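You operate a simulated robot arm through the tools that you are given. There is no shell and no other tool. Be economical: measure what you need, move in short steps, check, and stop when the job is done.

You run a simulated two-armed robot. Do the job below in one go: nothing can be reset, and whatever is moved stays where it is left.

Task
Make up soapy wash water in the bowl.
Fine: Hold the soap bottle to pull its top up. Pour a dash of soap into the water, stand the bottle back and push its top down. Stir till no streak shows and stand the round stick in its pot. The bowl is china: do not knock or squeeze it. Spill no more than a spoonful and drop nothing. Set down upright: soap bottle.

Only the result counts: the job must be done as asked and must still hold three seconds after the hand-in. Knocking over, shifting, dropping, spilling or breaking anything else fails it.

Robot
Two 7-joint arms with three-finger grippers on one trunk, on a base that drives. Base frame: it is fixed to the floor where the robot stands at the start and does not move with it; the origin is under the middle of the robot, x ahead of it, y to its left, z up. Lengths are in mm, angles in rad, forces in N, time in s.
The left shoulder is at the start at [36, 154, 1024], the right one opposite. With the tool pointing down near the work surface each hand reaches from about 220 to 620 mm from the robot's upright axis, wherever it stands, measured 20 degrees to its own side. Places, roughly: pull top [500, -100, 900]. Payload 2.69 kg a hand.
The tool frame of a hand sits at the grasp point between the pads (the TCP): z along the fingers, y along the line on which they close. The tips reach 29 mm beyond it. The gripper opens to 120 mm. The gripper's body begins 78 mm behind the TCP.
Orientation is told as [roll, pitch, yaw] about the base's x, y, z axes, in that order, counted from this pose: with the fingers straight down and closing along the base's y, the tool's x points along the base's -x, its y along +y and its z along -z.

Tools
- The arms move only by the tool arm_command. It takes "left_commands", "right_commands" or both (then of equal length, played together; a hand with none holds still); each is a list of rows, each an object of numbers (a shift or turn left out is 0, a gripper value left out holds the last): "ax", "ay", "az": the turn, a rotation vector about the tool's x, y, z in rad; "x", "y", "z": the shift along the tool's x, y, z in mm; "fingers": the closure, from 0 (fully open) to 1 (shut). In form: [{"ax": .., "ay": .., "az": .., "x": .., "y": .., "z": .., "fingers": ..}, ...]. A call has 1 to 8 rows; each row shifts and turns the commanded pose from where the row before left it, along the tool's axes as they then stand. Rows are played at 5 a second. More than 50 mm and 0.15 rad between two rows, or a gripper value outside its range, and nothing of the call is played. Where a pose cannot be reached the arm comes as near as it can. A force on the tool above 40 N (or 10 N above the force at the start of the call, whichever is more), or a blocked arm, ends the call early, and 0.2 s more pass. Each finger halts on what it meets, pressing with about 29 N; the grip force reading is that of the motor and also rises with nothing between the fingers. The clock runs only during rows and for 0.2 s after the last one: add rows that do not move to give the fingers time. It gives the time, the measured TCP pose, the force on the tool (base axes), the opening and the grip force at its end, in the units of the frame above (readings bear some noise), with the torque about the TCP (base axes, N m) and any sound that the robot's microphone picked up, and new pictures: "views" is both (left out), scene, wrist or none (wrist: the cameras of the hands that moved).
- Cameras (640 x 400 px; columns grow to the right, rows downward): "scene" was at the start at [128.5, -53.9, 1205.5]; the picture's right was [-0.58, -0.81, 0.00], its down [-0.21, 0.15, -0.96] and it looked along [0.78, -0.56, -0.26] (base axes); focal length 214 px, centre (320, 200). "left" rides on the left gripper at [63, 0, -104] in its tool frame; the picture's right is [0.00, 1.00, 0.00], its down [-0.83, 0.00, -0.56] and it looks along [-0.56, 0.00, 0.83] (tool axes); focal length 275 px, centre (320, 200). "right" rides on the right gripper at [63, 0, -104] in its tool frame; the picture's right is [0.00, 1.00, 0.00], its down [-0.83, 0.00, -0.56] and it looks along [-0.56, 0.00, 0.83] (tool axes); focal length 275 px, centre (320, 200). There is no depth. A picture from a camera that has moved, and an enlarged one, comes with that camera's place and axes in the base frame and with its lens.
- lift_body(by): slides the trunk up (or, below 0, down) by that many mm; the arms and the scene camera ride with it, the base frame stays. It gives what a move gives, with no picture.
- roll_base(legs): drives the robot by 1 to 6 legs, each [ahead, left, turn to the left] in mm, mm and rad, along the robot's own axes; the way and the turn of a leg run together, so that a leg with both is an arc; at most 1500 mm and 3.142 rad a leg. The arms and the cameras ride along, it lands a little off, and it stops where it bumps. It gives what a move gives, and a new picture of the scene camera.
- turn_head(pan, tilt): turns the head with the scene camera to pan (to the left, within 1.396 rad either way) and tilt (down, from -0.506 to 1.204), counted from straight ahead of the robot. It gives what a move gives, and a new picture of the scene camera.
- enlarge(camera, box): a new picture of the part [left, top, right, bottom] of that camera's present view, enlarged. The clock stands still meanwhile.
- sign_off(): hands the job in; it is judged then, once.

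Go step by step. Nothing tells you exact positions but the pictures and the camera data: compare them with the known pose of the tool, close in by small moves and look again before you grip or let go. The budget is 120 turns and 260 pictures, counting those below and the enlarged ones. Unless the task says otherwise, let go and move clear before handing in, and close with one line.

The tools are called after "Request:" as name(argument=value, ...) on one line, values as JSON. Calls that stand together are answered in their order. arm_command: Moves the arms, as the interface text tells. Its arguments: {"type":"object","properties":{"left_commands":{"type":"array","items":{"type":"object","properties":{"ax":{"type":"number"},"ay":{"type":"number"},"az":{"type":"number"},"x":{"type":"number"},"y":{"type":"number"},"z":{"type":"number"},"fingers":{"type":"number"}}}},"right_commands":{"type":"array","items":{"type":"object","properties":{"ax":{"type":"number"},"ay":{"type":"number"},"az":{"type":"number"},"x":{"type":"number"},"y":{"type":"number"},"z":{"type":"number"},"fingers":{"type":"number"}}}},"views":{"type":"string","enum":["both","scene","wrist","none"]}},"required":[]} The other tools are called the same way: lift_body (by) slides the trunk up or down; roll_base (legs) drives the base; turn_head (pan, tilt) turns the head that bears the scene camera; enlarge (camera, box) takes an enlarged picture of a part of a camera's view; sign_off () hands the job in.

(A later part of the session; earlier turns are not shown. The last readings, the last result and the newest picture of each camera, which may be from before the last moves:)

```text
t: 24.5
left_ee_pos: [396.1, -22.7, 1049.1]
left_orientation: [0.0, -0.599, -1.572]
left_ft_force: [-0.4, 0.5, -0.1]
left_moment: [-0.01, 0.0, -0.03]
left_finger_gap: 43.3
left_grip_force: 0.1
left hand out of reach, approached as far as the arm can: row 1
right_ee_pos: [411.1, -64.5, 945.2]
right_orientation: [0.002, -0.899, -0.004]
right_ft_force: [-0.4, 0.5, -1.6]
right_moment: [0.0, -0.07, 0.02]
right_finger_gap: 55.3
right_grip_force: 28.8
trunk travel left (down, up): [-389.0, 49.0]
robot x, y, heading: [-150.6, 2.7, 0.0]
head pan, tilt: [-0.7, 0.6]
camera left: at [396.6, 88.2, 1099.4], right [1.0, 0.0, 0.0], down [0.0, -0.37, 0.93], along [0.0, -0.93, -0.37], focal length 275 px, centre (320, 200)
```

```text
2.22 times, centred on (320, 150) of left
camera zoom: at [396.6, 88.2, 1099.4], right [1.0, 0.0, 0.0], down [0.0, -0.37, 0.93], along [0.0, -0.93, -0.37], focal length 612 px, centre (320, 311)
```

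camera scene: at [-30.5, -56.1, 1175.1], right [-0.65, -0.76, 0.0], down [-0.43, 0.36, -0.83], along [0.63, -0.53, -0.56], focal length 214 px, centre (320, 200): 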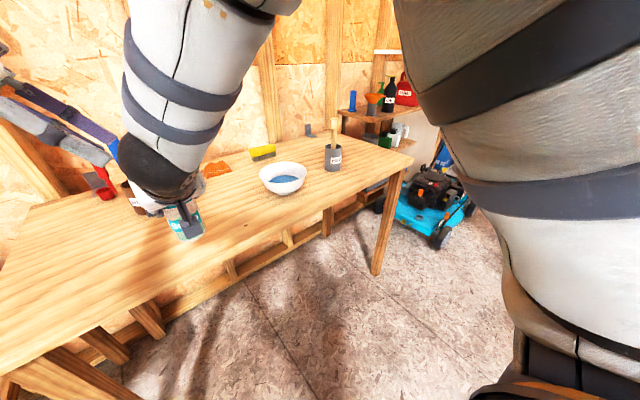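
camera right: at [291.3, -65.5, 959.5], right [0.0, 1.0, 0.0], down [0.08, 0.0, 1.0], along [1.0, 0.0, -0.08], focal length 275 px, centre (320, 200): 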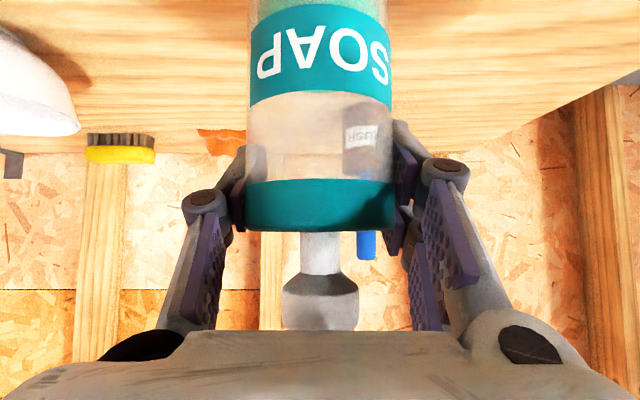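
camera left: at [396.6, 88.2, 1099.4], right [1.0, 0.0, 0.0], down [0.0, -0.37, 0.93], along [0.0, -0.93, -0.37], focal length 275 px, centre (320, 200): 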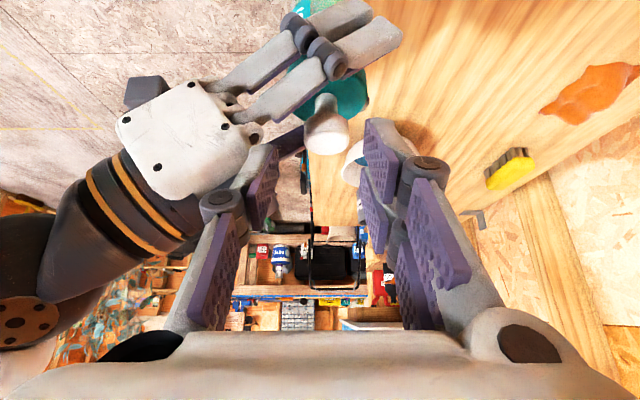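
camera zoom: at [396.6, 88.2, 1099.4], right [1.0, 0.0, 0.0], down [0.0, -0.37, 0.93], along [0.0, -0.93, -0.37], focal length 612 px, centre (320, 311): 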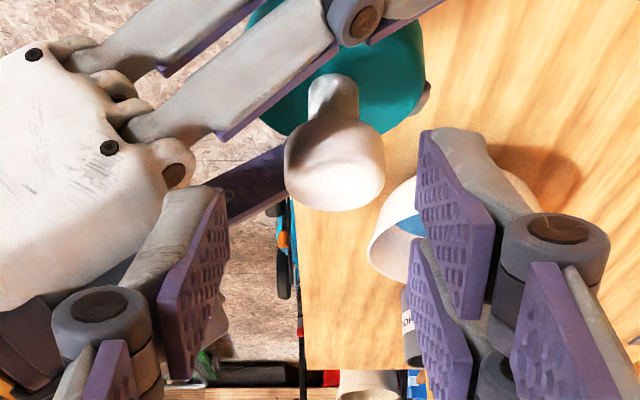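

The left knuckle would foul the right palm because the grip is too close under the cap. I will stand the bottle back, regrip lower with full closure and retry; the left hand retreats first.

Request:
arm_command(left_commands=[{"x": 20, "z": -30}, {"x": 25, "z": -30}, {"x": 35, "z": -24}, {}, {}, {}, {}, {}], right_commands=[{}, {}, {"y": -10}, {"x": -16, "z": 21, "y": -10}, {"x": -16, "z": 21, "y": -10}, {"x": -16, "z": 21, "y": -11}, {"x": 14, "z": 11}, {"x": 14, "z": 11}], views="scene")

```text
t: 26.3
left_ee_pos: [399.0, 90.5, 1071.8]
left_orientation: [-0.001, -0.6, -1.57]
left_ft_force: [-0.3, -0.4, 0.3]
left_moment: [0.01, 0.01, -0.02]
left_finger_gap: 43.1
left_grip_force: 0.0
right_ee_pos: [489.3, -107.8, 907.6]
right_orientation: [0.005, -0.899, -0.006]
right_ft_force: [-1.1, -0.2, -1.7]
right_moment: [-0.01, -0.01, 0.0]
right_finger_gap: 55.1
right_grip_force: 29.0
trunk travel left (down, up): [-389.0, 49.0]
robot x, y, heading: [-152.5, -0.8, -0.003]
head pan, tilt: [-0.7, 0.6]
camera scene: at [-29.7, -56.5, 1174.9], right [-0.65, -0.76, 0.0], down [-0.43, 0.36, -0.82], along [0.63, -0.53, -0.57], focal length 214 px, centre (320, 200)
```

scene: 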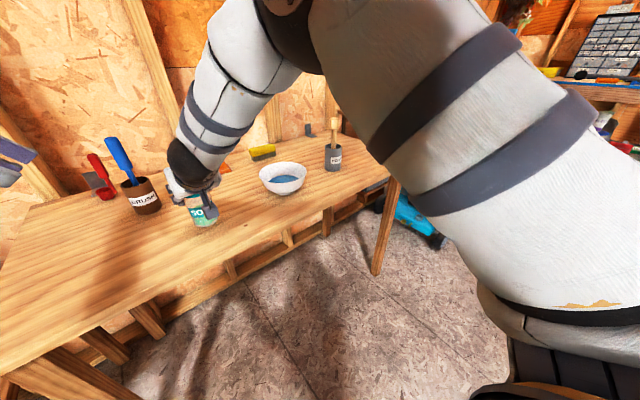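

Hovering about 20 mm over the table at the original spot. I lower gently to contact.

Request:
arm_command(right_commands=[{"x": 6.3, "z": 5, "y": 1}, {"x": 5.5, "z": 4.3}, {"x": 1.6, "z": 1.2}, {}], views="none")

```text
t: 27.3
left_ee_pos: [398.4, 91.5, 1073.1]
left_orientation: [-0.002, -0.598, -1.572]
left_ft_force: [0.2, 0.8, 0.7]
left_moment: [-0.02, -0.03, -0.02]
left_finger_gap: 43.2
left_grip_force: 0.1
right_ee_pos: [489.3, -104.3, 890.8]
right_orientation: [0.004, -0.899, -0.004]
right_ft_force: [-0.3, -0.3, -1.9]
right_moment: [0.0, -0.05, -0.01]
right_finger_gap: 54.9
right_grip_force: 28.8
trunk travel left (down, up): [-389.0, 49.0]
robot x, y, heading: [-154.2, 0.4, 0.001]
head pan, tilt: [-0.7, 0.6]
```

Request:
arm_command(right_commands=[{"x": 1.5, "z": 1.2}, {"x": 1, "z": 0.8}, {}], views="none")

```text
t: 28.1
left_ee_pos: [399.1, 90.4, 1073.1]
left_orientation: [0.0, -0.6, -1.57]
left_ft_force: [-0.1, -0.3, 0.4]
left_moment: [0.01, 0.02, 0.0]
left_finger_gap: 43.3
left_grip_force: 0.1
right_ee_pos: [489.2, -106.5, 887.6]
right_orientation: [0.005, -0.897, -0.004]
right_ft_force: [-0.3, 0.2, -1.1]
right_moment: [0.02, 0.03, -0.02]
right_finger_gap: 55.4
right_grip_force: 29.0
trunk travel left (down, up): [-389.0, 49.0]
robot x, y, heading: [-150.6, -1.2, -0.002]
head pan, tilt: [-0.7, 0.6]
```

Request:
arm_command(right_commands=[{"x": 0.9, "z": 0.7}, {}], views="none")

```text
t: 28.7
left_ee_pos: [397.5, 91.1, 1072.9]
left_orientation: [0.001, -0.6, -1.572]
left_ft_force: [0.2, 0.4, -0.2]
left_moment: [0.0, 0.0, 0.03]
left_finger_gap: 43.3
left_grip_force: 0.1
right_ee_pos: [489.7, -106.0, 887.6]
right_orientation: [0.003, -0.9, -0.003]
right_ft_force: [0.3, -0.7, -2.1]
right_moment: [-0.01, 0.0, 0.0]
right_finger_gap: 55.1
right_grip_force: 29.1
trunk travel left (down, up): [-389.0, 49.0]
robot x, y, heading: [-150.0, -1.5, 0.003]
head pan, tilt: [-0.7, 0.6]
```

Request:
arm_command(right_commands=[{"x": 1.2, "z": 0.9}, {}], views="none")

```text
t: 29.3
left_ee_pos: [398.2, 90.2, 1073.1]
left_orientation: [0.003, -0.6, -1.571]
left_ft_force: [0.8, 0.1, 0.3]
left_moment: [0.01, 0.0, -0.03]
left_finger_gap: 43.3
left_grip_force: 0.2
right_ee_pos: [489.0, -106.0, 885.8]
right_orientation: [0.005, -0.901, -0.003]
right_ft_force: [-0.4, -1.1, 4.9]
right_moment: [0.1, 0.18, 0.04]
right_finger_gap: 55.1
right_grip_force: 28.3
trunk travel left (down, up): [-389.0, 49.0]
robot x, y, heading: [-150.8, -1.1, -0.006]
head pan, tilt: [-0.7, 0.6]
```

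The bottle stands on the table. I open, drop 40 mm straight down and look.

Request:
arm_command(right_commands=[{"fingers": 0.3}, {}, {"x": 16, "z": 12.4}, {"x": 16, "z": 12.4}, {}], views="wrist")

```text
t: 30.5
left_ee_pos: [398.4, 91.3, 1073.3]
left_orientation: [0.001, -0.6, -1.57]
left_ft_force: [-0.7, -0.7, 0.2]
left_moment: [-0.01, 0.02, 0.01]
left_finger_gap: 43.2
left_grip_force: 0.0
right_ee_pos: [488.8, -105.4, 844.7]
right_orientation: [0.002, -0.899, -0.003]
right_ft_force: [0.5, -0.3, -0.2]
right_moment: [-0.03, 0.02, -0.05]
right_finger_gap: 84.2
right_grip_force: 0.1
trunk travel left (down, up): [-389.0, 49.0]
robot x, y, heading: [-149.8, -1.2, -0.003]
head pan, tilt: [-0.7, 0.6]
camera right: at [368.5, -105.8, 859.8], right [0.0, 1.0, 0.0], down [0.08, 0.0, 1.0], along [1.0, 0.0, -0.08], focal length 275 px, centre (320, 200)
```

right: 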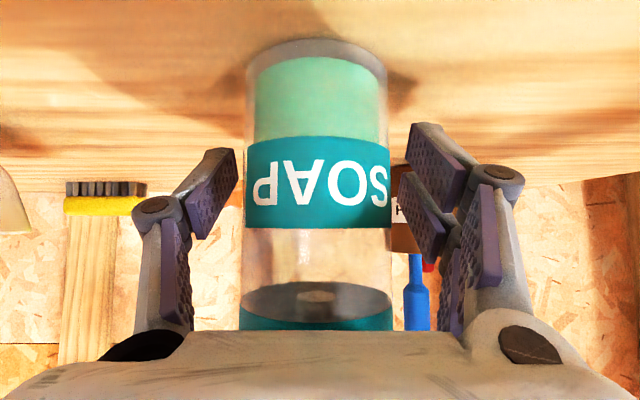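

I shift back 6 mm to centre the pads, close fully and lift slowly.

Request:
arm_command(right_commands=[{"x": 3.7, "z": -4.7}, {"fingers": 1.0}, {}, {}, {"x": -4, "z": -3.1}, {"x": -6, "z": -4.7}, {"x": -6, "z": -4.7}, {"x": -6, "z": -4.7}], views="wrist")

```text
t: 32.3
left_ee_pos: [397.6, 91.0, 1073.2]
left_orientation: [-0.001, -0.601, -1.572]
left_ft_force: [-0.1, -0.3, -0.7]
left_moment: [-0.01, 0.01, 0.01]
left_finger_gap: 43.0
left_grip_force: 0.1
right_ee_pos: [483.0, -103.9, 873.1]
right_orientation: [0.003, -0.899, -0.004]
right_ft_force: [0.6, -0.7, -1.4]
right_moment: [0.0, 0.0, -0.01]
right_finger_gap: 55.6
right_grip_force: 29.2
trunk travel left (down, up): [-389.0, 49.0]
robot x, y, heading: [-149.6, -2.2, -0.002]
head pan, tilt: [-0.7, 0.6]
camera right: at [362.7, -105.1, 887.9], right [0.0, 1.0, 0.0], down [0.08, 0.0, 1.0], along [1.0, 0.0, -0.08], focal length 275 px, centre (320, 200)
```

right: 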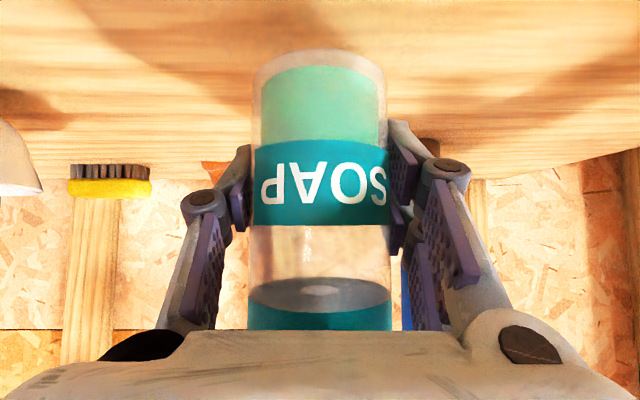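

No slip this time. I bring bottle and left hand together again, stopping 70 mm short of the knob.

Request:
arm_command(right_commands=[{"x": 6.6, "z": -21.2, "y": 9.8}, {"x": 6.6, "z": -21.2, "y": 9.8}, {"x": 6.6, "z": -21.2, "y": 9.8}, {"x": 6.6, "z": -21.2, "y": 9.8}, {}, {}, {}, {}], left_commands=[{"fingers": 0.55}, {}, {}, {}, {"x": -27, "z": 24.5, "y": -1}, {"x": -27, "z": 24.5, "y": -1}, {"x": -27, "z": 24.5, "y": -1}, {}], views="wrist")

Request:
enlarge(camera="left", box=[200, 40, 440, 240])

```text
t: 34.1
left_ee_pos: [392.4, -17.1, 1057.6]
left_orientation: [0.0, -0.601, -1.57]
left_ft_force: [-0.3, 0.1, 0.1]
left_moment: [-0.03, 0.0, -0.02]
left_finger_gap: 54.0
left_grip_force: 0.1
right_ee_pos: [401.7, -65.4, 906.1]
right_orientation: [0.004, -0.897, -0.005]
right_ft_force: [0.1, 0.5, -0.9]
right_moment: [-0.01, -0.03, -0.02]
right_finger_gap: 55.5
right_grip_force: 29.3
trunk travel left (down, up): [-389.0, 49.0]
robot x, y, heading: [-148.4, -0.4, 0.002]
head pan, tilt: [-0.7, 0.6]
camera right: at [280.9, -66.3, 920.6], right [0.0, 1.0, 0.0], down [0.08, 0.0, 1.0], along [1.0, 0.0, -0.08], focal length 275 px, centre (320, 200)
camera left: at [394.3, 94.1, 1108.4], right [1.0, 0.0, 0.0], down [0.0, -0.37, 0.93], along [0.0, -0.93, -0.37], focal length 275 px, centre (320, 200)
```

right: 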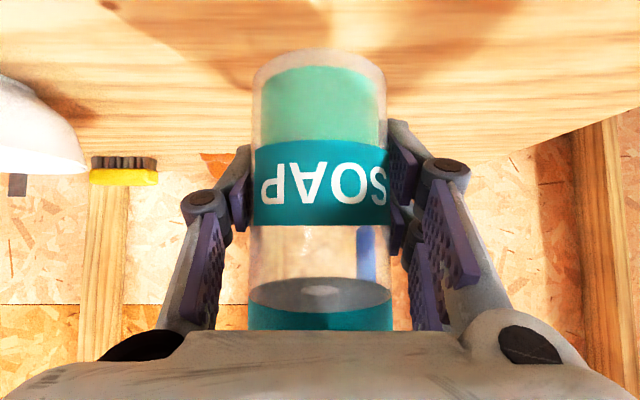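
left: 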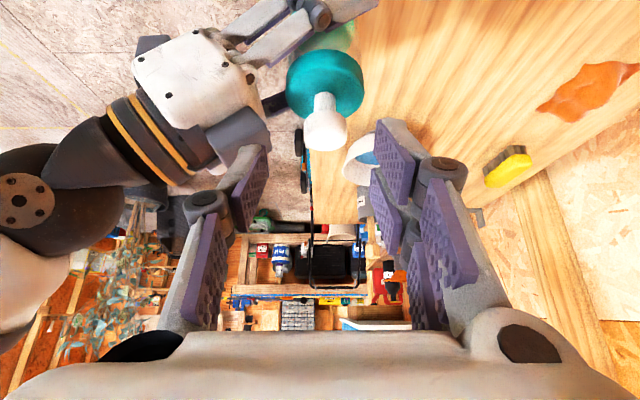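

```text
2.00 times, centred on (320, 140) of left
camera zoom: at [394.3, 94.1, 1108.4], right [1.0, 0.0, 0.0], down [0.0, -0.37, 0.93], along [0.0, -0.93, -0.37], focal length 551 px, centre (320, 320)
```

zoom: 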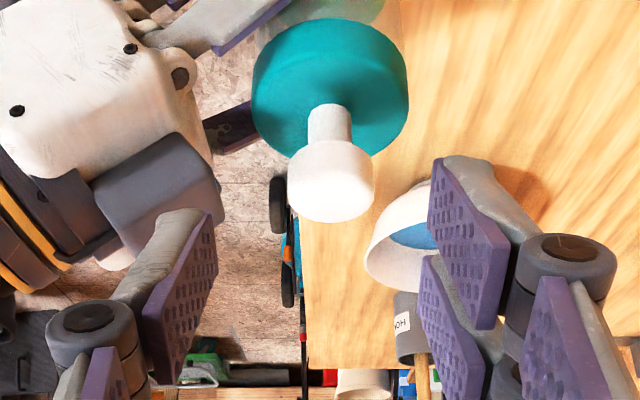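

Now there is room. The knob is at about (398, -66, 992); I move in with the pads around it.

Request:
arm_command(left_commands=[{"y": 3, "x": -1.5, "z": 25}, {"y": 2.6, "x": -1.5, "z": 25}, {"z": 15}, {}], views="wrist")

Request:
enlarge(camera="left", box=[200, 40, 440, 240])

```text
t: 35.1
left_ee_pos: [402.0, -55.6, 1005.8]
left_orientation: [0.001, -0.6, -1.57]
left_ft_force: [-0.3, 0.2, -0.4]
left_moment: [0.06, 0.01, 0.02]
left_finger_gap: 53.9
left_grip_force: 0.1
right_ee_pos: [400.8, -65.9, 906.0]
right_orientation: [0.003, -0.899, -0.004]
right_ft_force: [-0.1, 0.0, -2.0]
right_moment: [-0.01, 0.05, 0.02]
right_finger_gap: 55.8
right_grip_force: 28.5
trunk travel left (down, up): [-389.0, 49.0]
robot x, y, heading: [-153.1, -3.7, -0.003]
head pan, tilt: [-0.7, 0.6]
camera left: at [402.3, 54.4, 1057.0], right [1.0, 0.0, 0.0], down [0.0, -0.37, 0.93], along [0.0, -0.93, -0.37], focal length 275 px, centre (320, 200)
```

left: 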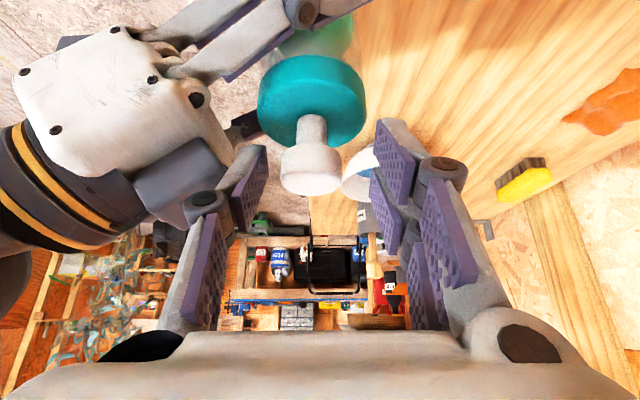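

```text
2.00 times, centred on (320, 140) of left
camera zoom: at [402.3, 54.4, 1057.0], right [1.0, 0.0, 0.0], down [0.0, -0.37, 0.93], along [0.0, -0.93, -0.37], focal length 551 px, centre (320, 320)
```

zoom: 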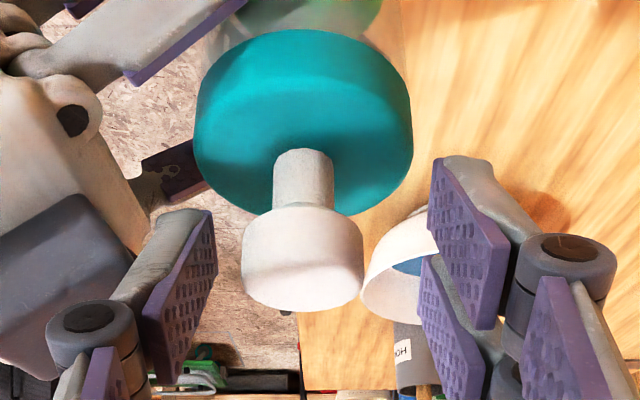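

The knob is between the pads, 4 mm off centre. I shift, close on it and check.

Request:
arm_command(left_commands=[{"y": -4}, {"fingers": 0.8}, {"fingers": 1.0}, {}], views="wrist")

```text
t: 36.1
left_ee_pos: [397.6, -57.5, 1006.0]
left_orientation: [-0.001, -0.601, -1.571]
left_ft_force: [1.7, 0.2, 0.7]
left_moment: [-0.04, -0.03, -0.07]
left_finger_gap: 27.0
left_grip_force: 29.1
right_ee_pos: [401.8, -65.9, 904.8]
right_orientation: [0.005, -0.899, -0.003]
right_ft_force: [-2.2, -1.1, -1.7]
right_moment: [0.0, -0.17, 0.08]
right_finger_gap: 55.7
right_grip_force: 28.8
trunk travel left (down, up): [-389.0, 49.0]
robot x, y, heading: [-153.9, 1.1, 0.001]
head pan, tilt: [-0.7, 0.6]
camera left: at [397.7, 54.7, 1057.0], right [1.0, 0.0, 0.0], down [0.0, -0.37, 0.93], along [0.0, -0.93, -0.37], focal length 275 px, centre (320, 200)
```

left: 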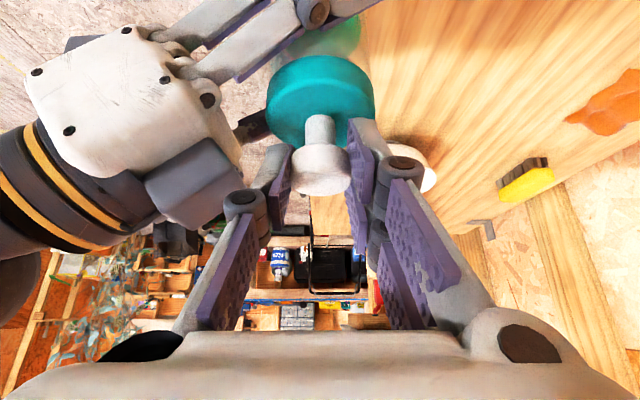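

Knob gripped at 27 mm. I pull straight up in small steps.

Request:
arm_command(left_commands=[{"x": -1.7, "z": -2.5}, {"x": -1.7, "z": -2.5}, {}], views="wrist")

```text
t: 36.9
left_ee_pos: [397.3, -56.3, 1011.6]
left_orientation: [0.0, -0.598, -1.572]
left_ft_force: [-4.7, 3.4, -1.2]
left_moment: [0.18, 0.15, -0.12]
left_finger_gap: 27.1
left_grip_force: 28.9
right_ee_pos: [402.2, -65.9, 905.6]
right_orientation: [0.004, -0.898, -0.004]
right_ft_force: [4.8, -2.3, 1.3]
right_moment: [0.18, 0.32, 0.08]
right_finger_gap: 55.6
right_grip_force: 29.3
trunk travel left (down, up): [-389.0, 49.0]
robot x, y, heading: [-147.2, -2.3, 0.004]
head pan, tilt: [-0.7, 0.6]
camera left: at [398.2, 54.4, 1062.4], right [1.0, 0.0, 0.0], down [0.0, -0.37, 0.93], along [0.0, -0.93, -0.37], focal length 275 px, centre (320, 200)
```

left: 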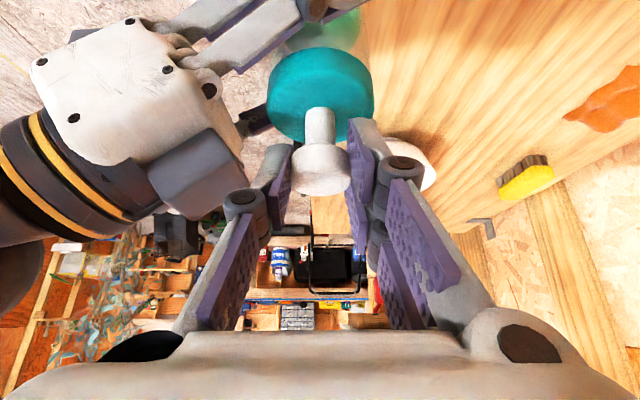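

The top is coming up (the stem lengthens). I pull further, watching the force.

Request:
arm_command(left_commands=[{"x": -1.7, "z": -2.5}, {"x": -1.7, "z": -2.5}, {}], views="wrist")

```text
t: 37.7
left_ee_pos: [396.3, -56.7, 1017.1]
left_orientation: [0.0, -0.599, -1.571]
left_ft_force: [-3.1, 5.0, -1.1]
left_moment: [0.25, 0.11, -0.07]
left_finger_gap: 27.1
left_grip_force: 29.0
right_ee_pos: [401.0, -66.9, 904.0]
right_orientation: [0.004, -0.899, -0.004]
right_ft_force: [1.9, -4.9, 1.4]
right_moment: [0.29, 0.14, 0.05]
right_finger_gap: 55.9
right_grip_force: 29.4
trunk travel left (down, up): [-389.0, 49.0]
robot x, y, heading: [-149.2, 1.3, -0.004]
head pan, tilt: [-0.7, 0.6]
camera left: at [397.9, 54.3, 1068.4], right [1.0, 0.0, 0.0], down [0.0, -0.37, 0.93], along [0.0, -0.93, -0.37], focal length 275 px, centre (320, 200)
```

left: 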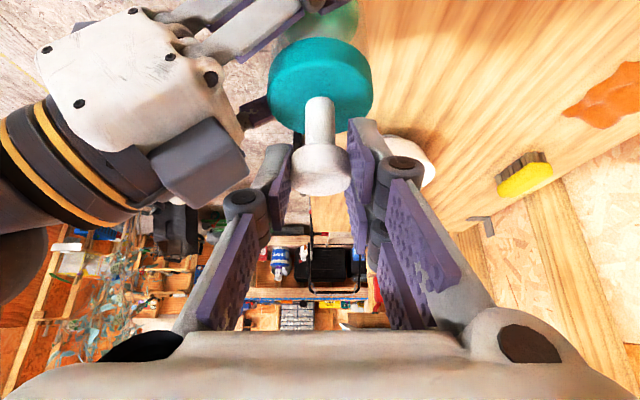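

Request:
arm_command(left_commands=[{"x": -2.5, "z": -2}, {"x": -1.7, "z": -2.5}, {}], views="wrist")

```text
t: 38.5
left_ee_pos: [396.3, -57.1, 1023.4]
left_orientation: [0.0, -0.598, -1.57]
left_ft_force: [6.7, 5.1, -13.5]
left_moment: [0.45, -0.21, 0.04]
left_finger_gap: 27.1
left_grip_force: 29.3
right_ee_pos: [401.5, -66.9, 906.7]
right_orientation: [0.004, -0.899, -0.005]
right_ft_force: [-7.4, -4.6, 12.4]
right_moment: [0.23, -0.54, 0.03]
right_finger_gap: 55.6
right_grip_force: 28.8
trunk travel left (down, up): [-389.0, 49.0]
robot x, y, heading: [-150.2, -2.8, -0.001]
head pan, tilt: [-0.7, 0.6]
camera left: at [397.2, 53.9, 1073.8], right [1.0, 0.0, 0.0], down [0.0, -0.37, 0.93], along [0.0, -0.93, -0.37], focal length 275 px, centre (320, 200)
```

left: 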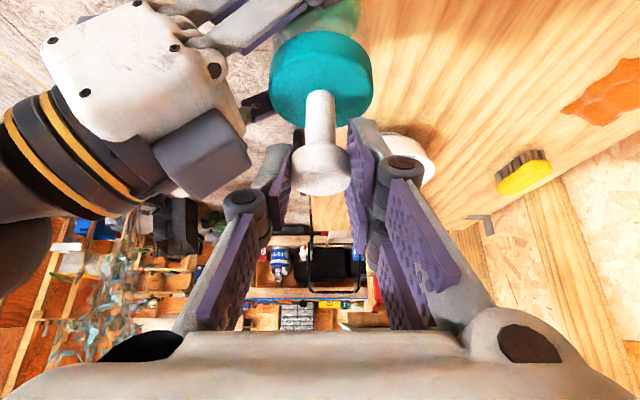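

It hit its stop (13 N, about 16 mm travel). I release the knob and retreat the left hand.

Request:
arm_command(left_commands=[{"fingers": 0.55}, {}, {"z": -25}, {"z": -30}, {"x": 25, "z": -30}, {"x": 35, "z": -24}, {}], views="both")

Request:
enlarge(camera="left", box=[200, 40, 440, 240])

```text
t: 40.1
left_ee_pos: [386.6, 55.0, 1077.7]
left_orientation: [0.0, -0.601, -1.571]
left_ft_force: [0.3, -0.1, -0.6]
left_moment: [-0.02, 0.02, -0.01]
left_finger_gap: 53.9
left_grip_force: 0.1
left hand out of reach, approached as far as the arm can: row 3, 4
right_ee_pos: [402.7, -66.7, 906.1]
right_orientation: [0.003, -0.899, -0.003]
right_ft_force: [0.6, 0.8, -0.5]
right_moment: [0.0, 0.0, 0.01]
right_finger_gap: 55.4
right_grip_force: 29.3
trunk travel left (down, up): [-389.0, 49.0]
robot x, y, heading: [-154.4, 0.4, -0.001]
head pan, tilt: [-0.7, 0.6]
camera scene: at [-28.1, -58.3, 1183.3], right [-0.65, -0.76, 0.0], down [-0.37, 0.31, -0.87], along [0.67, -0.56, -0.49], focal length 214 px, centre (320, 200)
camera left: at [387.4, 166.4, 1127.3], right [1.0, 0.0, 0.0], down [0.0, -0.37, 0.93], along [0.0, -0.93, -0.37], focal length 275 px, centre (320, 200)
```

scene: 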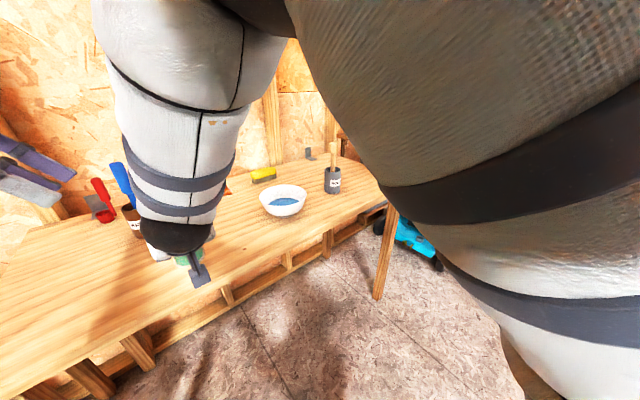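
left: 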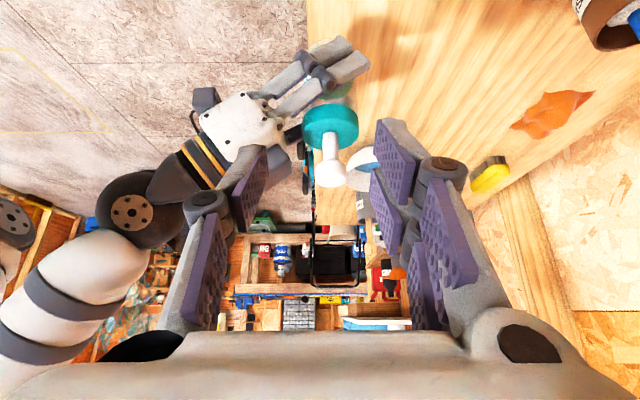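

```text
2.00 times, centred on (320, 140) of left
camera zoom: at [387.4, 166.4, 1127.3], right [1.0, 0.0, 0.0], down [0.0, -0.37, 0.93], along [0.0, -0.93, -0.37], focal length 551 px, centre (320, 320)
```

zoom: 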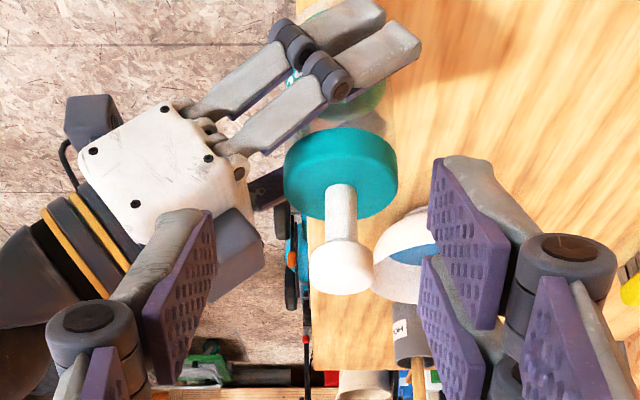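

The top is up. I carry the upright bottle up and over to the left side of the bowl, well above its rim.

Request:
arm_command(right_commands=[{"x": -23.5, "z": -18.5}, {"x": -23.5, "z": -18.5}, {"x": -14, "z": 17.7, "y": -33}, {"x": -14, "z": 17.7, "y": -33}, {"x": -14, "z": 17.7, "y": -33}, {"x": -14, "z": 17.7, "y": -33}, {"x": -14, "z": 17.7, "y": -33}, {}], views="both")

```text
t: 41.9
left_ee_pos: [386.1, 55.6, 1076.4]
left_orientation: [0.0, -0.601, -1.572]
left_ft_force: [-0.4, -0.8, 1.1]
left_moment: [-0.03, 0.01, 0.01]
left_finger_gap: 53.8
left_grip_force: 0.0
right_ee_pos: [511.1, -231.5, 963.6]
right_orientation: [0.004, -0.899, -0.005]
right_ft_force: [1.0, -0.1, -2.1]
right_moment: [0.02, -0.01, -0.04]
right_finger_gap: 55.6
right_grip_force: 28.9
trunk travel left (down, up): [-389.0, 49.0]
robot x, y, heading: [-146.2, 0.1, -0.002]
head pan, tilt: [-0.7, 0.6]
camera scene: at [-30.3, -56.0, 1175.1], right [-0.65, -0.76, 0.0], down [-0.43, 0.36, -0.83], along [0.63, -0.53, -0.56], focal length 214 px, centre (320, 200)
camera right: at [390.4, -231.9, 979.3], right [0.0, 1.0, 0.0], down [0.08, 0.0, 1.0], along [1.0, 0.0, -0.08], focal length 275 px, centre (320, 200)
```

scene: 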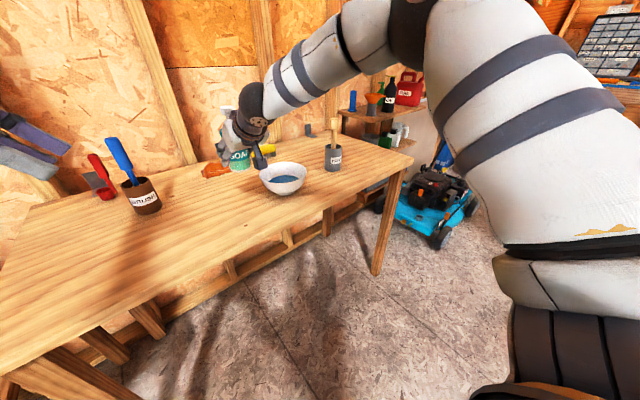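
right: 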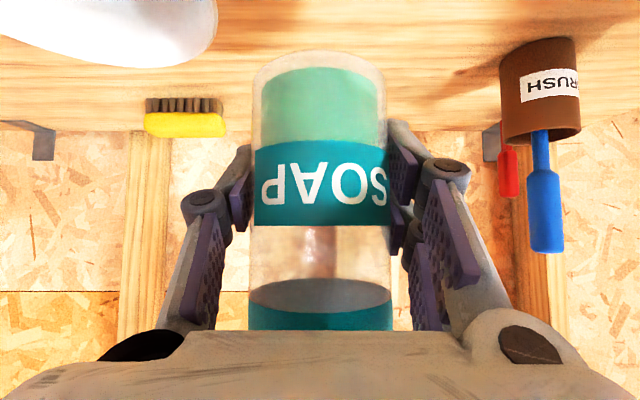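

In place. I begin the roll: 0.6 rad, still far from pouring.

Request:
arm_command(right_commands=[{"ax": -0.093, "az": 0.1177}, {"ax": -0.093, "az": 0.1177}, {"ax": -0.093, "az": 0.1177}, {"ax": -0.093, "az": 0.1177}, {}], views="both")

```text
t: 43.1
left_ee_pos: [386.5, 55.9, 1076.6]
left_orientation: [0.0, -0.601, -1.57]
left_ft_force: [0.5, -0.3, -0.1]
left_moment: [0.01, 0.0, 0.01]
left_finger_gap: 54.0
left_grip_force: 0.0
right_ee_pos: [513.5, -231.3, 964.8]
right_orientation: [0.836, -0.701, -0.624]
right_ft_force: [-0.1, 0.2, -1.5]
right_moment: [0.01, 0.01, -0.04]
right_finger_gap: 55.8
right_grip_force: 28.9
trunk travel left (down, up): [-389.0, 49.0]
robot x, y, heading: [-152.7, 3.5, 0.0]
head pan, tilt: [-0.7, 0.6]
camera scene: at [-30.1, -56.2, 1175.0], right [-0.65, -0.76, 0.0], down [-0.43, 0.36, -0.83], along [0.63, -0.53, -0.56], focal length 214 px, centre (320, 200)
camera right: at [392.8, -240.6, 976.8], right [0.0, 0.83, 0.56], down [0.08, -0.56, 0.82], along [1.0, 0.05, -0.07], focal length 275 px, centre (320, 200)
```

scene: 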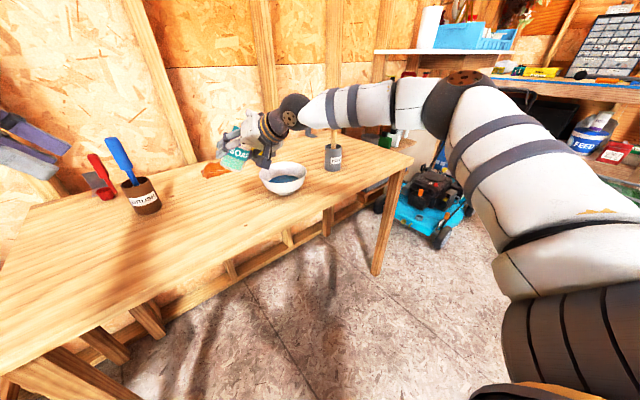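
right: 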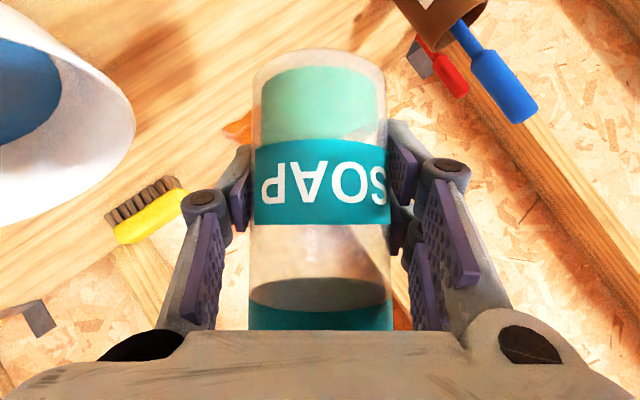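

The roll works cleanly. I continue to 1.2 rad and check the clearance.

Request:
arm_command(right_commands=[{"ax": -0.093, "az": 0.1177}, {"ax": -0.093, "az": 0.1177}, {"ax": -0.093, "az": 0.1177}, {"ax": -0.093, "az": 0.1177}, {}], views="both")

Request:
enlarge(camera="scene", box=[200, 80, 380, 210])

```text
t: 44.3
left_ee_pos: [386.3, 55.0, 1077.8]
left_orientation: [-0.001, -0.6, -1.571]
left_ft_force: [-0.2, 0.0, -0.1]
left_moment: [0.03, 0.01, -0.03]
left_finger_gap: 54.1
left_grip_force: 0.0
right_ee_pos: [512.5, -232.5, 964.4]
right_orientation: [1.331, -0.284, -0.867]
right_ft_force: [0.1, -0.5, -1.1]
right_moment: [0.01, -0.01, 0.05]
right_finger_gap: 55.4
right_grip_force: 29.0
trunk travel left (down, up): [-389.0, 49.0]
robot x, y, heading: [-152.2, 0.8, 0.004]
head pan, tilt: [-0.7, 0.6]
camera scene: at [-30.1, -56.3, 1175.0], right [-0.65, -0.76, 0.0], down [-0.43, 0.36, -0.83], along [0.63, -0.53, -0.56], focal length 214 px, centre (320, 200)
camera right: at [393.2, -246.4, 969.9], right [0.0, 0.36, 0.93], down [0.08, -0.93, 0.36], along [1.0, 0.07, -0.03], focal length 275 px, centre (320, 200)
```

scene: 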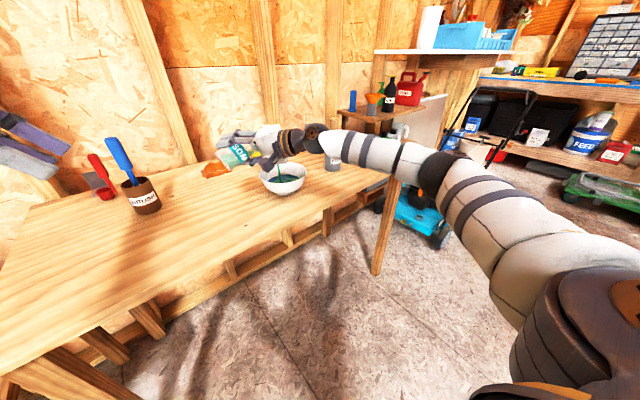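
right: 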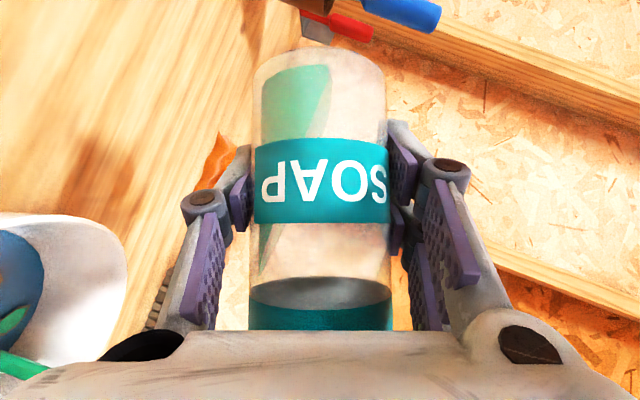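

```text
3.08 times, centred on (290, 145) of scene
camera zoom: at [-30.1, -56.3, 1175.0], right [-0.65, -0.76, 0.0], down [-0.43, 0.36, -0.83], along [0.63, -0.53, -0.56], focal length 660 px, centre (412, 369)
```

zoom: 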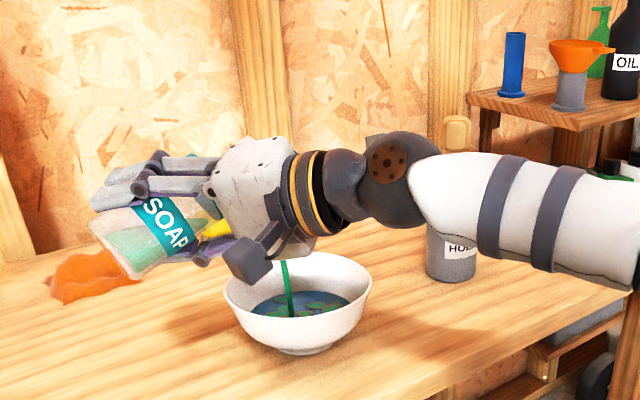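

It already pours, a green stream straight into the bowl with streaks on the water. That is a dash, so I tip it back upright at once.

Request:
arm_command(right_commands=[{"ax": 0.093, "az": -0.1177}, {"ax": 0.093, "az": -0.1177}, {"ax": 0.093, "az": -0.1177}, {"ax": 0.093, "az": -0.1177}, {"ax": 0.093, "az": -0.1177}, {"ax": 0.093, "az": -0.1177}, {"ax": 0.093, "az": -0.1177}, {"ax": 0.093, "az": -0.1177}], views="both")

Request:
enlarge(camera="scene", box=[210, 100, 370, 220])

```text
t: 46.1
left_ee_pos: [387.8, 56.0, 1075.7]
left_orientation: [0.001, -0.598, -1.571]
left_ft_force: [0.5, 0.0, -0.4]
left_moment: [0.02, 0.02, 0.0]
left_finger_gap: 54.0
left_grip_force: 0.0
right_ee_pos: [513.9, -231.0, 965.6]
right_orientation: [-0.001, -0.898, -0.001]
right_ft_force: [0.1, 0.4, -1.6]
right_moment: [-0.01, -0.01, -0.01]
right_finger_gap: 55.5
right_grip_force: 29.2
trunk travel left (down, up): [-389.0, 49.0]
robot x, y, heading: [-152.4, -2.0, -0.004]
head pan, tilt: [-0.7, 0.6]
camera scene: at [-30.0, -56.0, 1175.0], right [-0.65, -0.76, 0.0], down [-0.43, 0.36, -0.83], along [0.63, -0.53, -0.56], focal length 214 px, centre (320, 200)
camera right: at [393.5, -231.3, 979.9], right [0.0, 1.0, 0.0], down [0.08, 0.0, 1.0], along [1.0, 0.0, -0.08], focal length 275 px, centre (320, 200)
```

scene: 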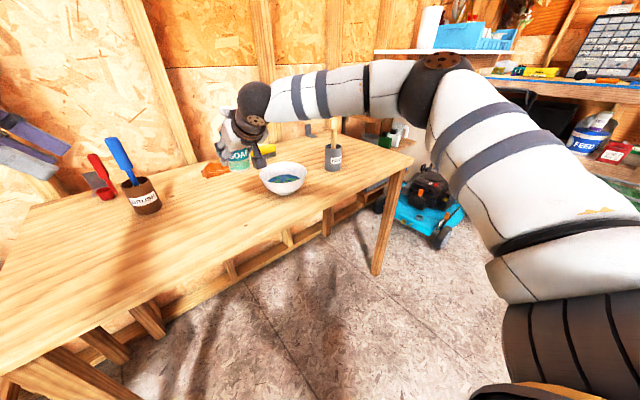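
right: 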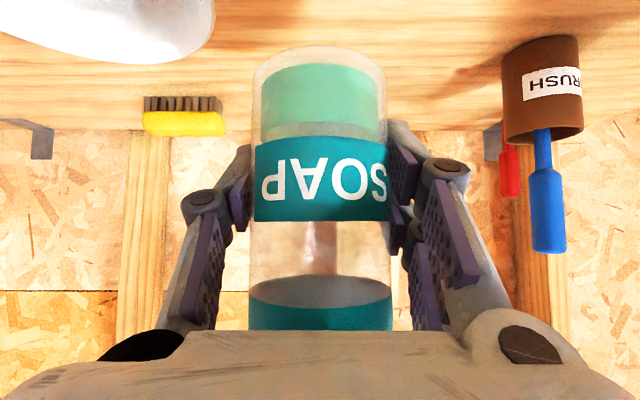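

```text
3.33 times, centred on (290, 160) of scene
camera zoom: at [-30.0, -56.0, 1175.0], right [-0.65, -0.76, 0.0], down [-0.43, 0.36, -0.83], along [0.63, -0.53, -0.56], focal length 715 px, centre (420, 333)
```

zoom: 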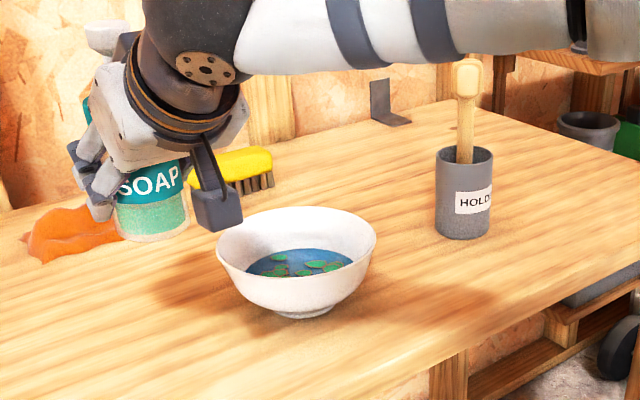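

Soap streaks float in the bowl, nothing spilled. I go back to the handover pose so the left hand can push the top down while the bottle is held, then stand it on the table.

Request:
arm_command(right_commands=[{"x": 14, "z": -17.7, "y": 33}, {"x": 14, "z": -17.7, "y": 33}, {"x": 14, "z": -17.7, "y": 33}, {"x": 14, "z": -17.7, "y": 33}, {"x": 14, "z": -17.7, "y": 33}, {"x": 23.5, "z": 18.5}, {"x": 23, "z": 18}, {}], views="none")

```text
t: 47.9
left_ee_pos: [386.2, 55.0, 1076.6]
left_orientation: [0.0, -0.601, -1.57]
left_ft_force: [-0.3, 0.0, -0.2]
left_moment: [-0.03, -0.02, -0.01]
left_finger_gap: 54.1
left_grip_force: 0.1
right_ee_pos: [400.9, -66.0, 906.7]
right_orientation: [0.002, -0.9, -0.005]
right_ft_force: [0.6, 0.6, -0.6]
right_moment: [0.01, -0.02, -0.01]
right_finger_gap: 55.5
right_grip_force: 29.0
trunk travel left (down, up): [-389.0, 49.0]
robot x, y, heading: [-154.0, -1.6, 0.003]
head pan, tilt: [-0.7, 0.6]
```

Request:
arm_command(left_commands=[{"x": -31, "y": 5, "z": 18}, {"x": -31, "y": 5.5, "z": 18}, {"z": 25}, {}], views="wrist")

```text
t: 48.9
left_ee_pos: [385.0, -25.8, 1055.7]
left_orientation: [0.0, -0.601, -1.571]
left_ft_force: [-0.9, -0.4, -0.7]
left_moment: [0.02, 0.02, -0.06]
left_finger_gap: 54.1
left_grip_force: 0.0
left hand out of reach, approached as far as the arm can: row 2
right_ee_pos: [401.1, -66.4, 905.9]
right_orientation: [0.005, -0.898, -0.004]
right_ft_force: [-0.1, -0.2, -2.2]
right_moment: [-0.02, 0.01, 0.0]
right_finger_gap: 55.6
right_grip_force: 28.8
trunk travel left (down, up): [-389.0, 49.0]
robot x, y, heading: [-153.0, -0.5, 0.002]
head pan, tilt: [-0.7, 0.6]
camera left: at [385.8, 84.8, 1107.1], right [1.0, 0.0, 0.0], down [0.0, -0.37, 0.93], along [0.0, -0.93, -0.37], focal length 275 px, centre (320, 200)
```

left: 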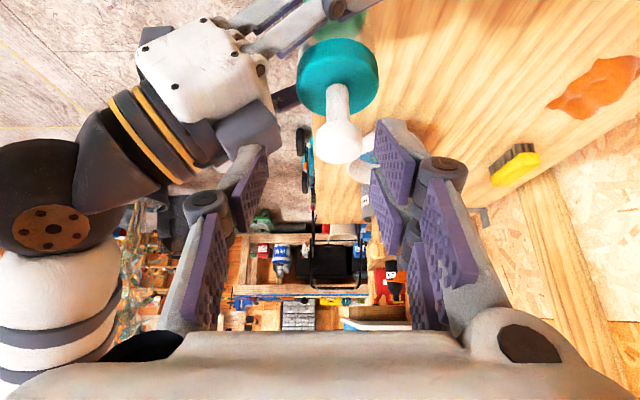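

Request:
arm_command(left_commands=[{"x": -3.5, "y": 7, "z": 15}, {"x": -3.5, "y": 5, "z": 15}, {"z": 14.6}, {}], views="wrist")

```text
t: 49.9
left_ee_pos: [394.1, -56.6, 1023.4]
left_orientation: [0.001, -0.601, -1.57]
left_ft_force: [1.2, 0.7, 3.6]
left_moment: [-0.05, 0.1, 0.02]
left_finger_gap: 55.3
left_grip_force: 0.0
left hand out of reach, approached as far as the arm can: row 2
right_ee_pos: [401.4, -64.9, 907.6]
right_orientation: [0.004, -0.898, -0.003]
right_ft_force: [-0.9, 0.5, -5.4]
right_moment: [-0.06, -0.25, 0.04]
right_finger_gap: 55.4
right_grip_force: 29.0
trunk travel left (down, up): [-389.0, 49.0]
robot x, y, heading: [-149.8, -0.2, -0.002]
head pan, tilt: [-0.7, 0.6]
camera left: at [395.0, 54.7, 1074.8], right [1.0, 0.0, 0.0], down [0.0, -0.37, 0.93], along [0.0, -0.93, -0.37], focal length 275 px, centre (320, 200)
```

left: 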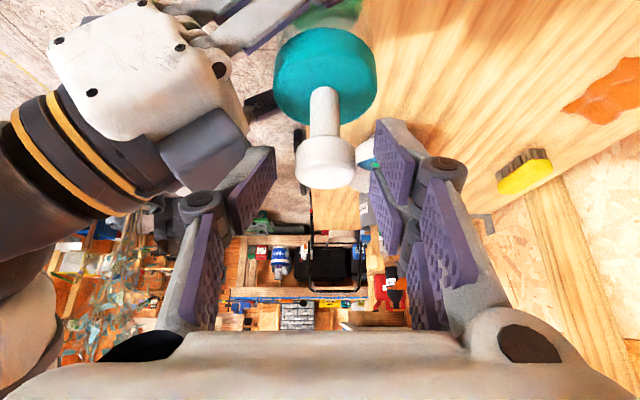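

A light touch (4 N) of the rear finger on the other hand. I narrow the fingers and centre on the knob.

Request:
arm_command(left_commands=[{"fingers": 0.65}, {"y": 3.5}, {"fingers": 0.8}, {"fingers": 1.0}, {}], views="wrist")

```text
t: 51.1
left_ee_pos: [397.0, -56.7, 1023.8]
left_orientation: [0.0, -0.6, -1.569]
left_ft_force: [3.3, -1.6, -1.1]
left_moment: [-0.07, -0.03, 0.05]
left_finger_gap: 26.9
left_grip_force: 29.0
right_ee_pos: [401.4, -65.9, 906.4]
right_orientation: [0.004, -0.899, -0.005]
right_ft_force: [-2.4, 2.5, 1.3]
right_moment: [-0.13, -0.24, -0.03]
right_finger_gap: 55.5
right_grip_force: 28.8
trunk travel left (down, up): [-389.0, 49.0]
robot x, y, heading: [-146.9, 0.9, -0.002]
head pan, tilt: [-0.7, 0.6]
camera left: at [397.4, 54.9, 1074.1], right [1.0, 0.0, 0.0], down [0.0, -0.37, 0.93], along [0.0, -0.93, -0.37], focal length 275 px, centre (320, 200)
```

left: 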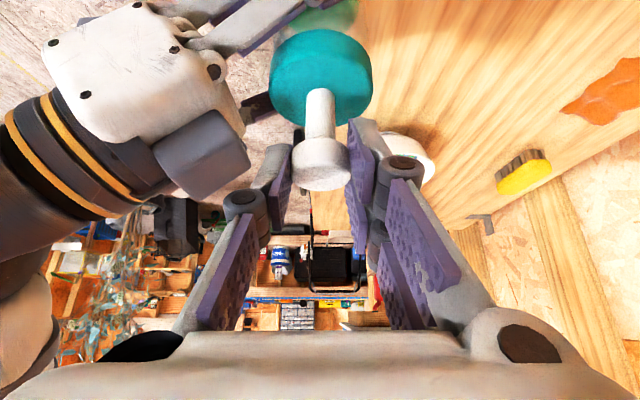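

Knob held. I push straight down 13 mm, then finish to the stop.

Request:
arm_command(left_commands=[{"x": 2.3, "z": 3.3}, {"x": 2.3, "z": 3.3}, {"x": 2.3, "z": 3.3}, {}], views="none")

Request:
arm_command(left_commands=[{"x": 1.7, "z": 2.5}, {"x": 1.2, "z": 1.7}, {}], views="wrist")

```text
t: 52.1
left_ee_pos: [398.3, -56.7, 1011.3]
left_orientation: [-0.003, -0.598, -1.571]
left_ft_force: [-10.3, 0.7, 2.5]
left_moment: [-0.03, 0.35, -0.12]
left_finger_gap: 27.1
left_grip_force: 29.2
right_ee_pos: [401.7, -67.5, 907.0]
right_orientation: [0.004, -0.898, -0.003]
right_ft_force: [11.2, -1.0, -3.7]
right_moment: [0.05, 0.71, 0.0]
right_finger_gap: 55.5
right_grip_force: 29.7
trunk travel left (down, up): [-389.0, 49.0]
robot x, y, heading: [-148.5, 2.3, -0.001]
head pan, tilt: [-0.7, 0.6]
```

```text
t: 52.9
left_ee_pos: [399.8, -57.2, 1006.8]
left_orientation: [0.0, -0.599, -1.57]
left_ft_force: [-10.1, 1.4, 9.8]
left_moment: [0.03, 0.39, -0.15]
left_finger_gap: 27.4
left_grip_force: 29.1
right_ee_pos: [399.8, -66.7, 905.4]
right_orientation: [0.002, -0.897, -0.003]
right_ft_force: [10.3, -2.2, -11.4]
right_moment: [0.05, 0.66, 0.05]
right_finger_gap: 55.7
right_grip_force: 29.2
trunk travel left (down, up): [-389.0, 49.0]
robot x, y, heading: [-149.1, 0.8, -0.004]
head pan, tilt: [-0.7, 0.6]
camera left: at [400.9, 54.3, 1057.5], right [1.0, 0.0, 0.0], down [0.0, -0.37, 0.93], along [0.0, -0.93, -0.37], focal length 275 px, centre (320, 200)
```

left: 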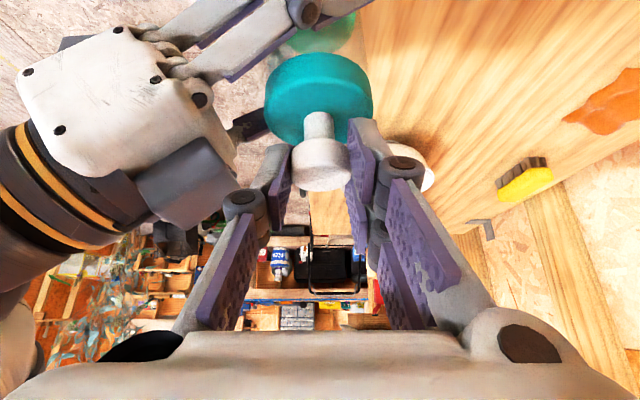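

Request:
arm_command(left_commands=[{"y": -2.5}, {"x": 1.0, "z": 1.4}, {}], views="none")

```text
t: 53.7
left_ee_pos: [401.1, -57.3, 1004.8]
left_orientation: [0.001, -0.6, -1.57]
left_ft_force: [-6.9, 2.5, 16.4]
left_moment: [-0.05, 0.2, -0.1]
left_finger_gap: 27.6
left_grip_force: 29.1
left hand out of reach, approached as far as the arm can: row 1
right_ee_pos: [401.0, -67.3, 905.2]
right_orientation: [0.004, -0.896, -0.004]
right_ft_force: [6.9, -3.2, -19.1]
right_moment: [0.13, 0.49, 0.0]
right_finger_gap: 55.7
right_grip_force: 29.4
trunk travel left (down, up): [-389.0, 49.0]
robot x, y, heading: [-150.9, 3.1, -0.001]
head pan, tilt: [-0.7, 0.6]
```

At the stop with 16 N. I release and withdraw the left hand, then check the top.

Request:
arm_command(left_commands=[{"fingers": 0.62}, {}, {"z": -25}, {"z": -30}, {"x": 25, "z": -30}, {"x": 35, "z": -24}, {}], views="wrist")

Request:
enlarge(camera="left", box=[200, 40, 440, 240])

```text
t: 55.3
left_ee_pos: [400.8, 55.1, 1062.4]
left_orientation: [-0.004, -0.599, -1.571]
left_ft_force: [0.7, 0.2, -0.2]
left_moment: [0.01, 0.02, -0.01]
left_finger_gap: 45.2
left_grip_force: 0.1
left hand out of reach, approached as far as the arm can: row 4, 6
right_ee_pos: [400.6, -66.8, 906.2]
right_orientation: [0.003, -0.899, -0.004]
right_ft_force: [-0.7, -1.3, -1.5]
right_moment: [0.01, -0.01, -0.02]
right_finger_gap: 55.9
right_grip_force: 29.4
trunk travel left (down, up): [-389.0, 49.0]
robot x, y, heading: [-148.4, 0.8, 0.003]
head pan, tilt: [-0.7, 0.6]
camera left: at [400.8, 165.3, 1113.0], right [1.0, -0.01, 0.0], down [0.0, -0.37, 0.93], along [0.0, -0.93, -0.37], focal length 275 px, centre (320, 200)
```

left: 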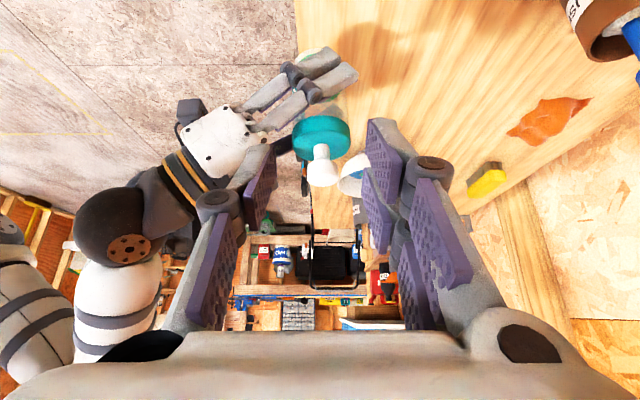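

```text
2.00 times, centred on (320, 140) of left
camera zoom: at [400.8, 165.3, 1113.0], right [1.0, -0.01, 0.0], down [0.0, -0.37, 0.93], along [0.0, -0.93, -0.37], focal length 551 px, centre (320, 320)
```

zoom: 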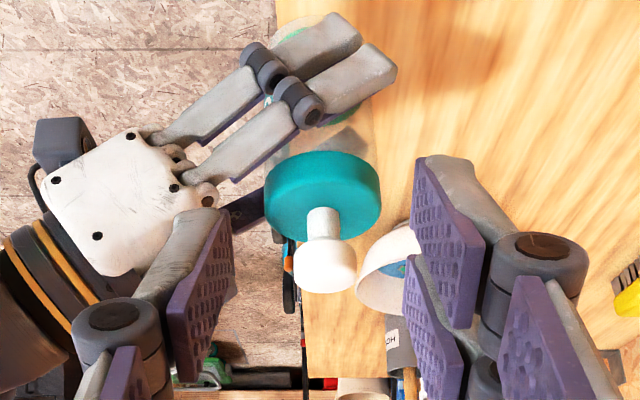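

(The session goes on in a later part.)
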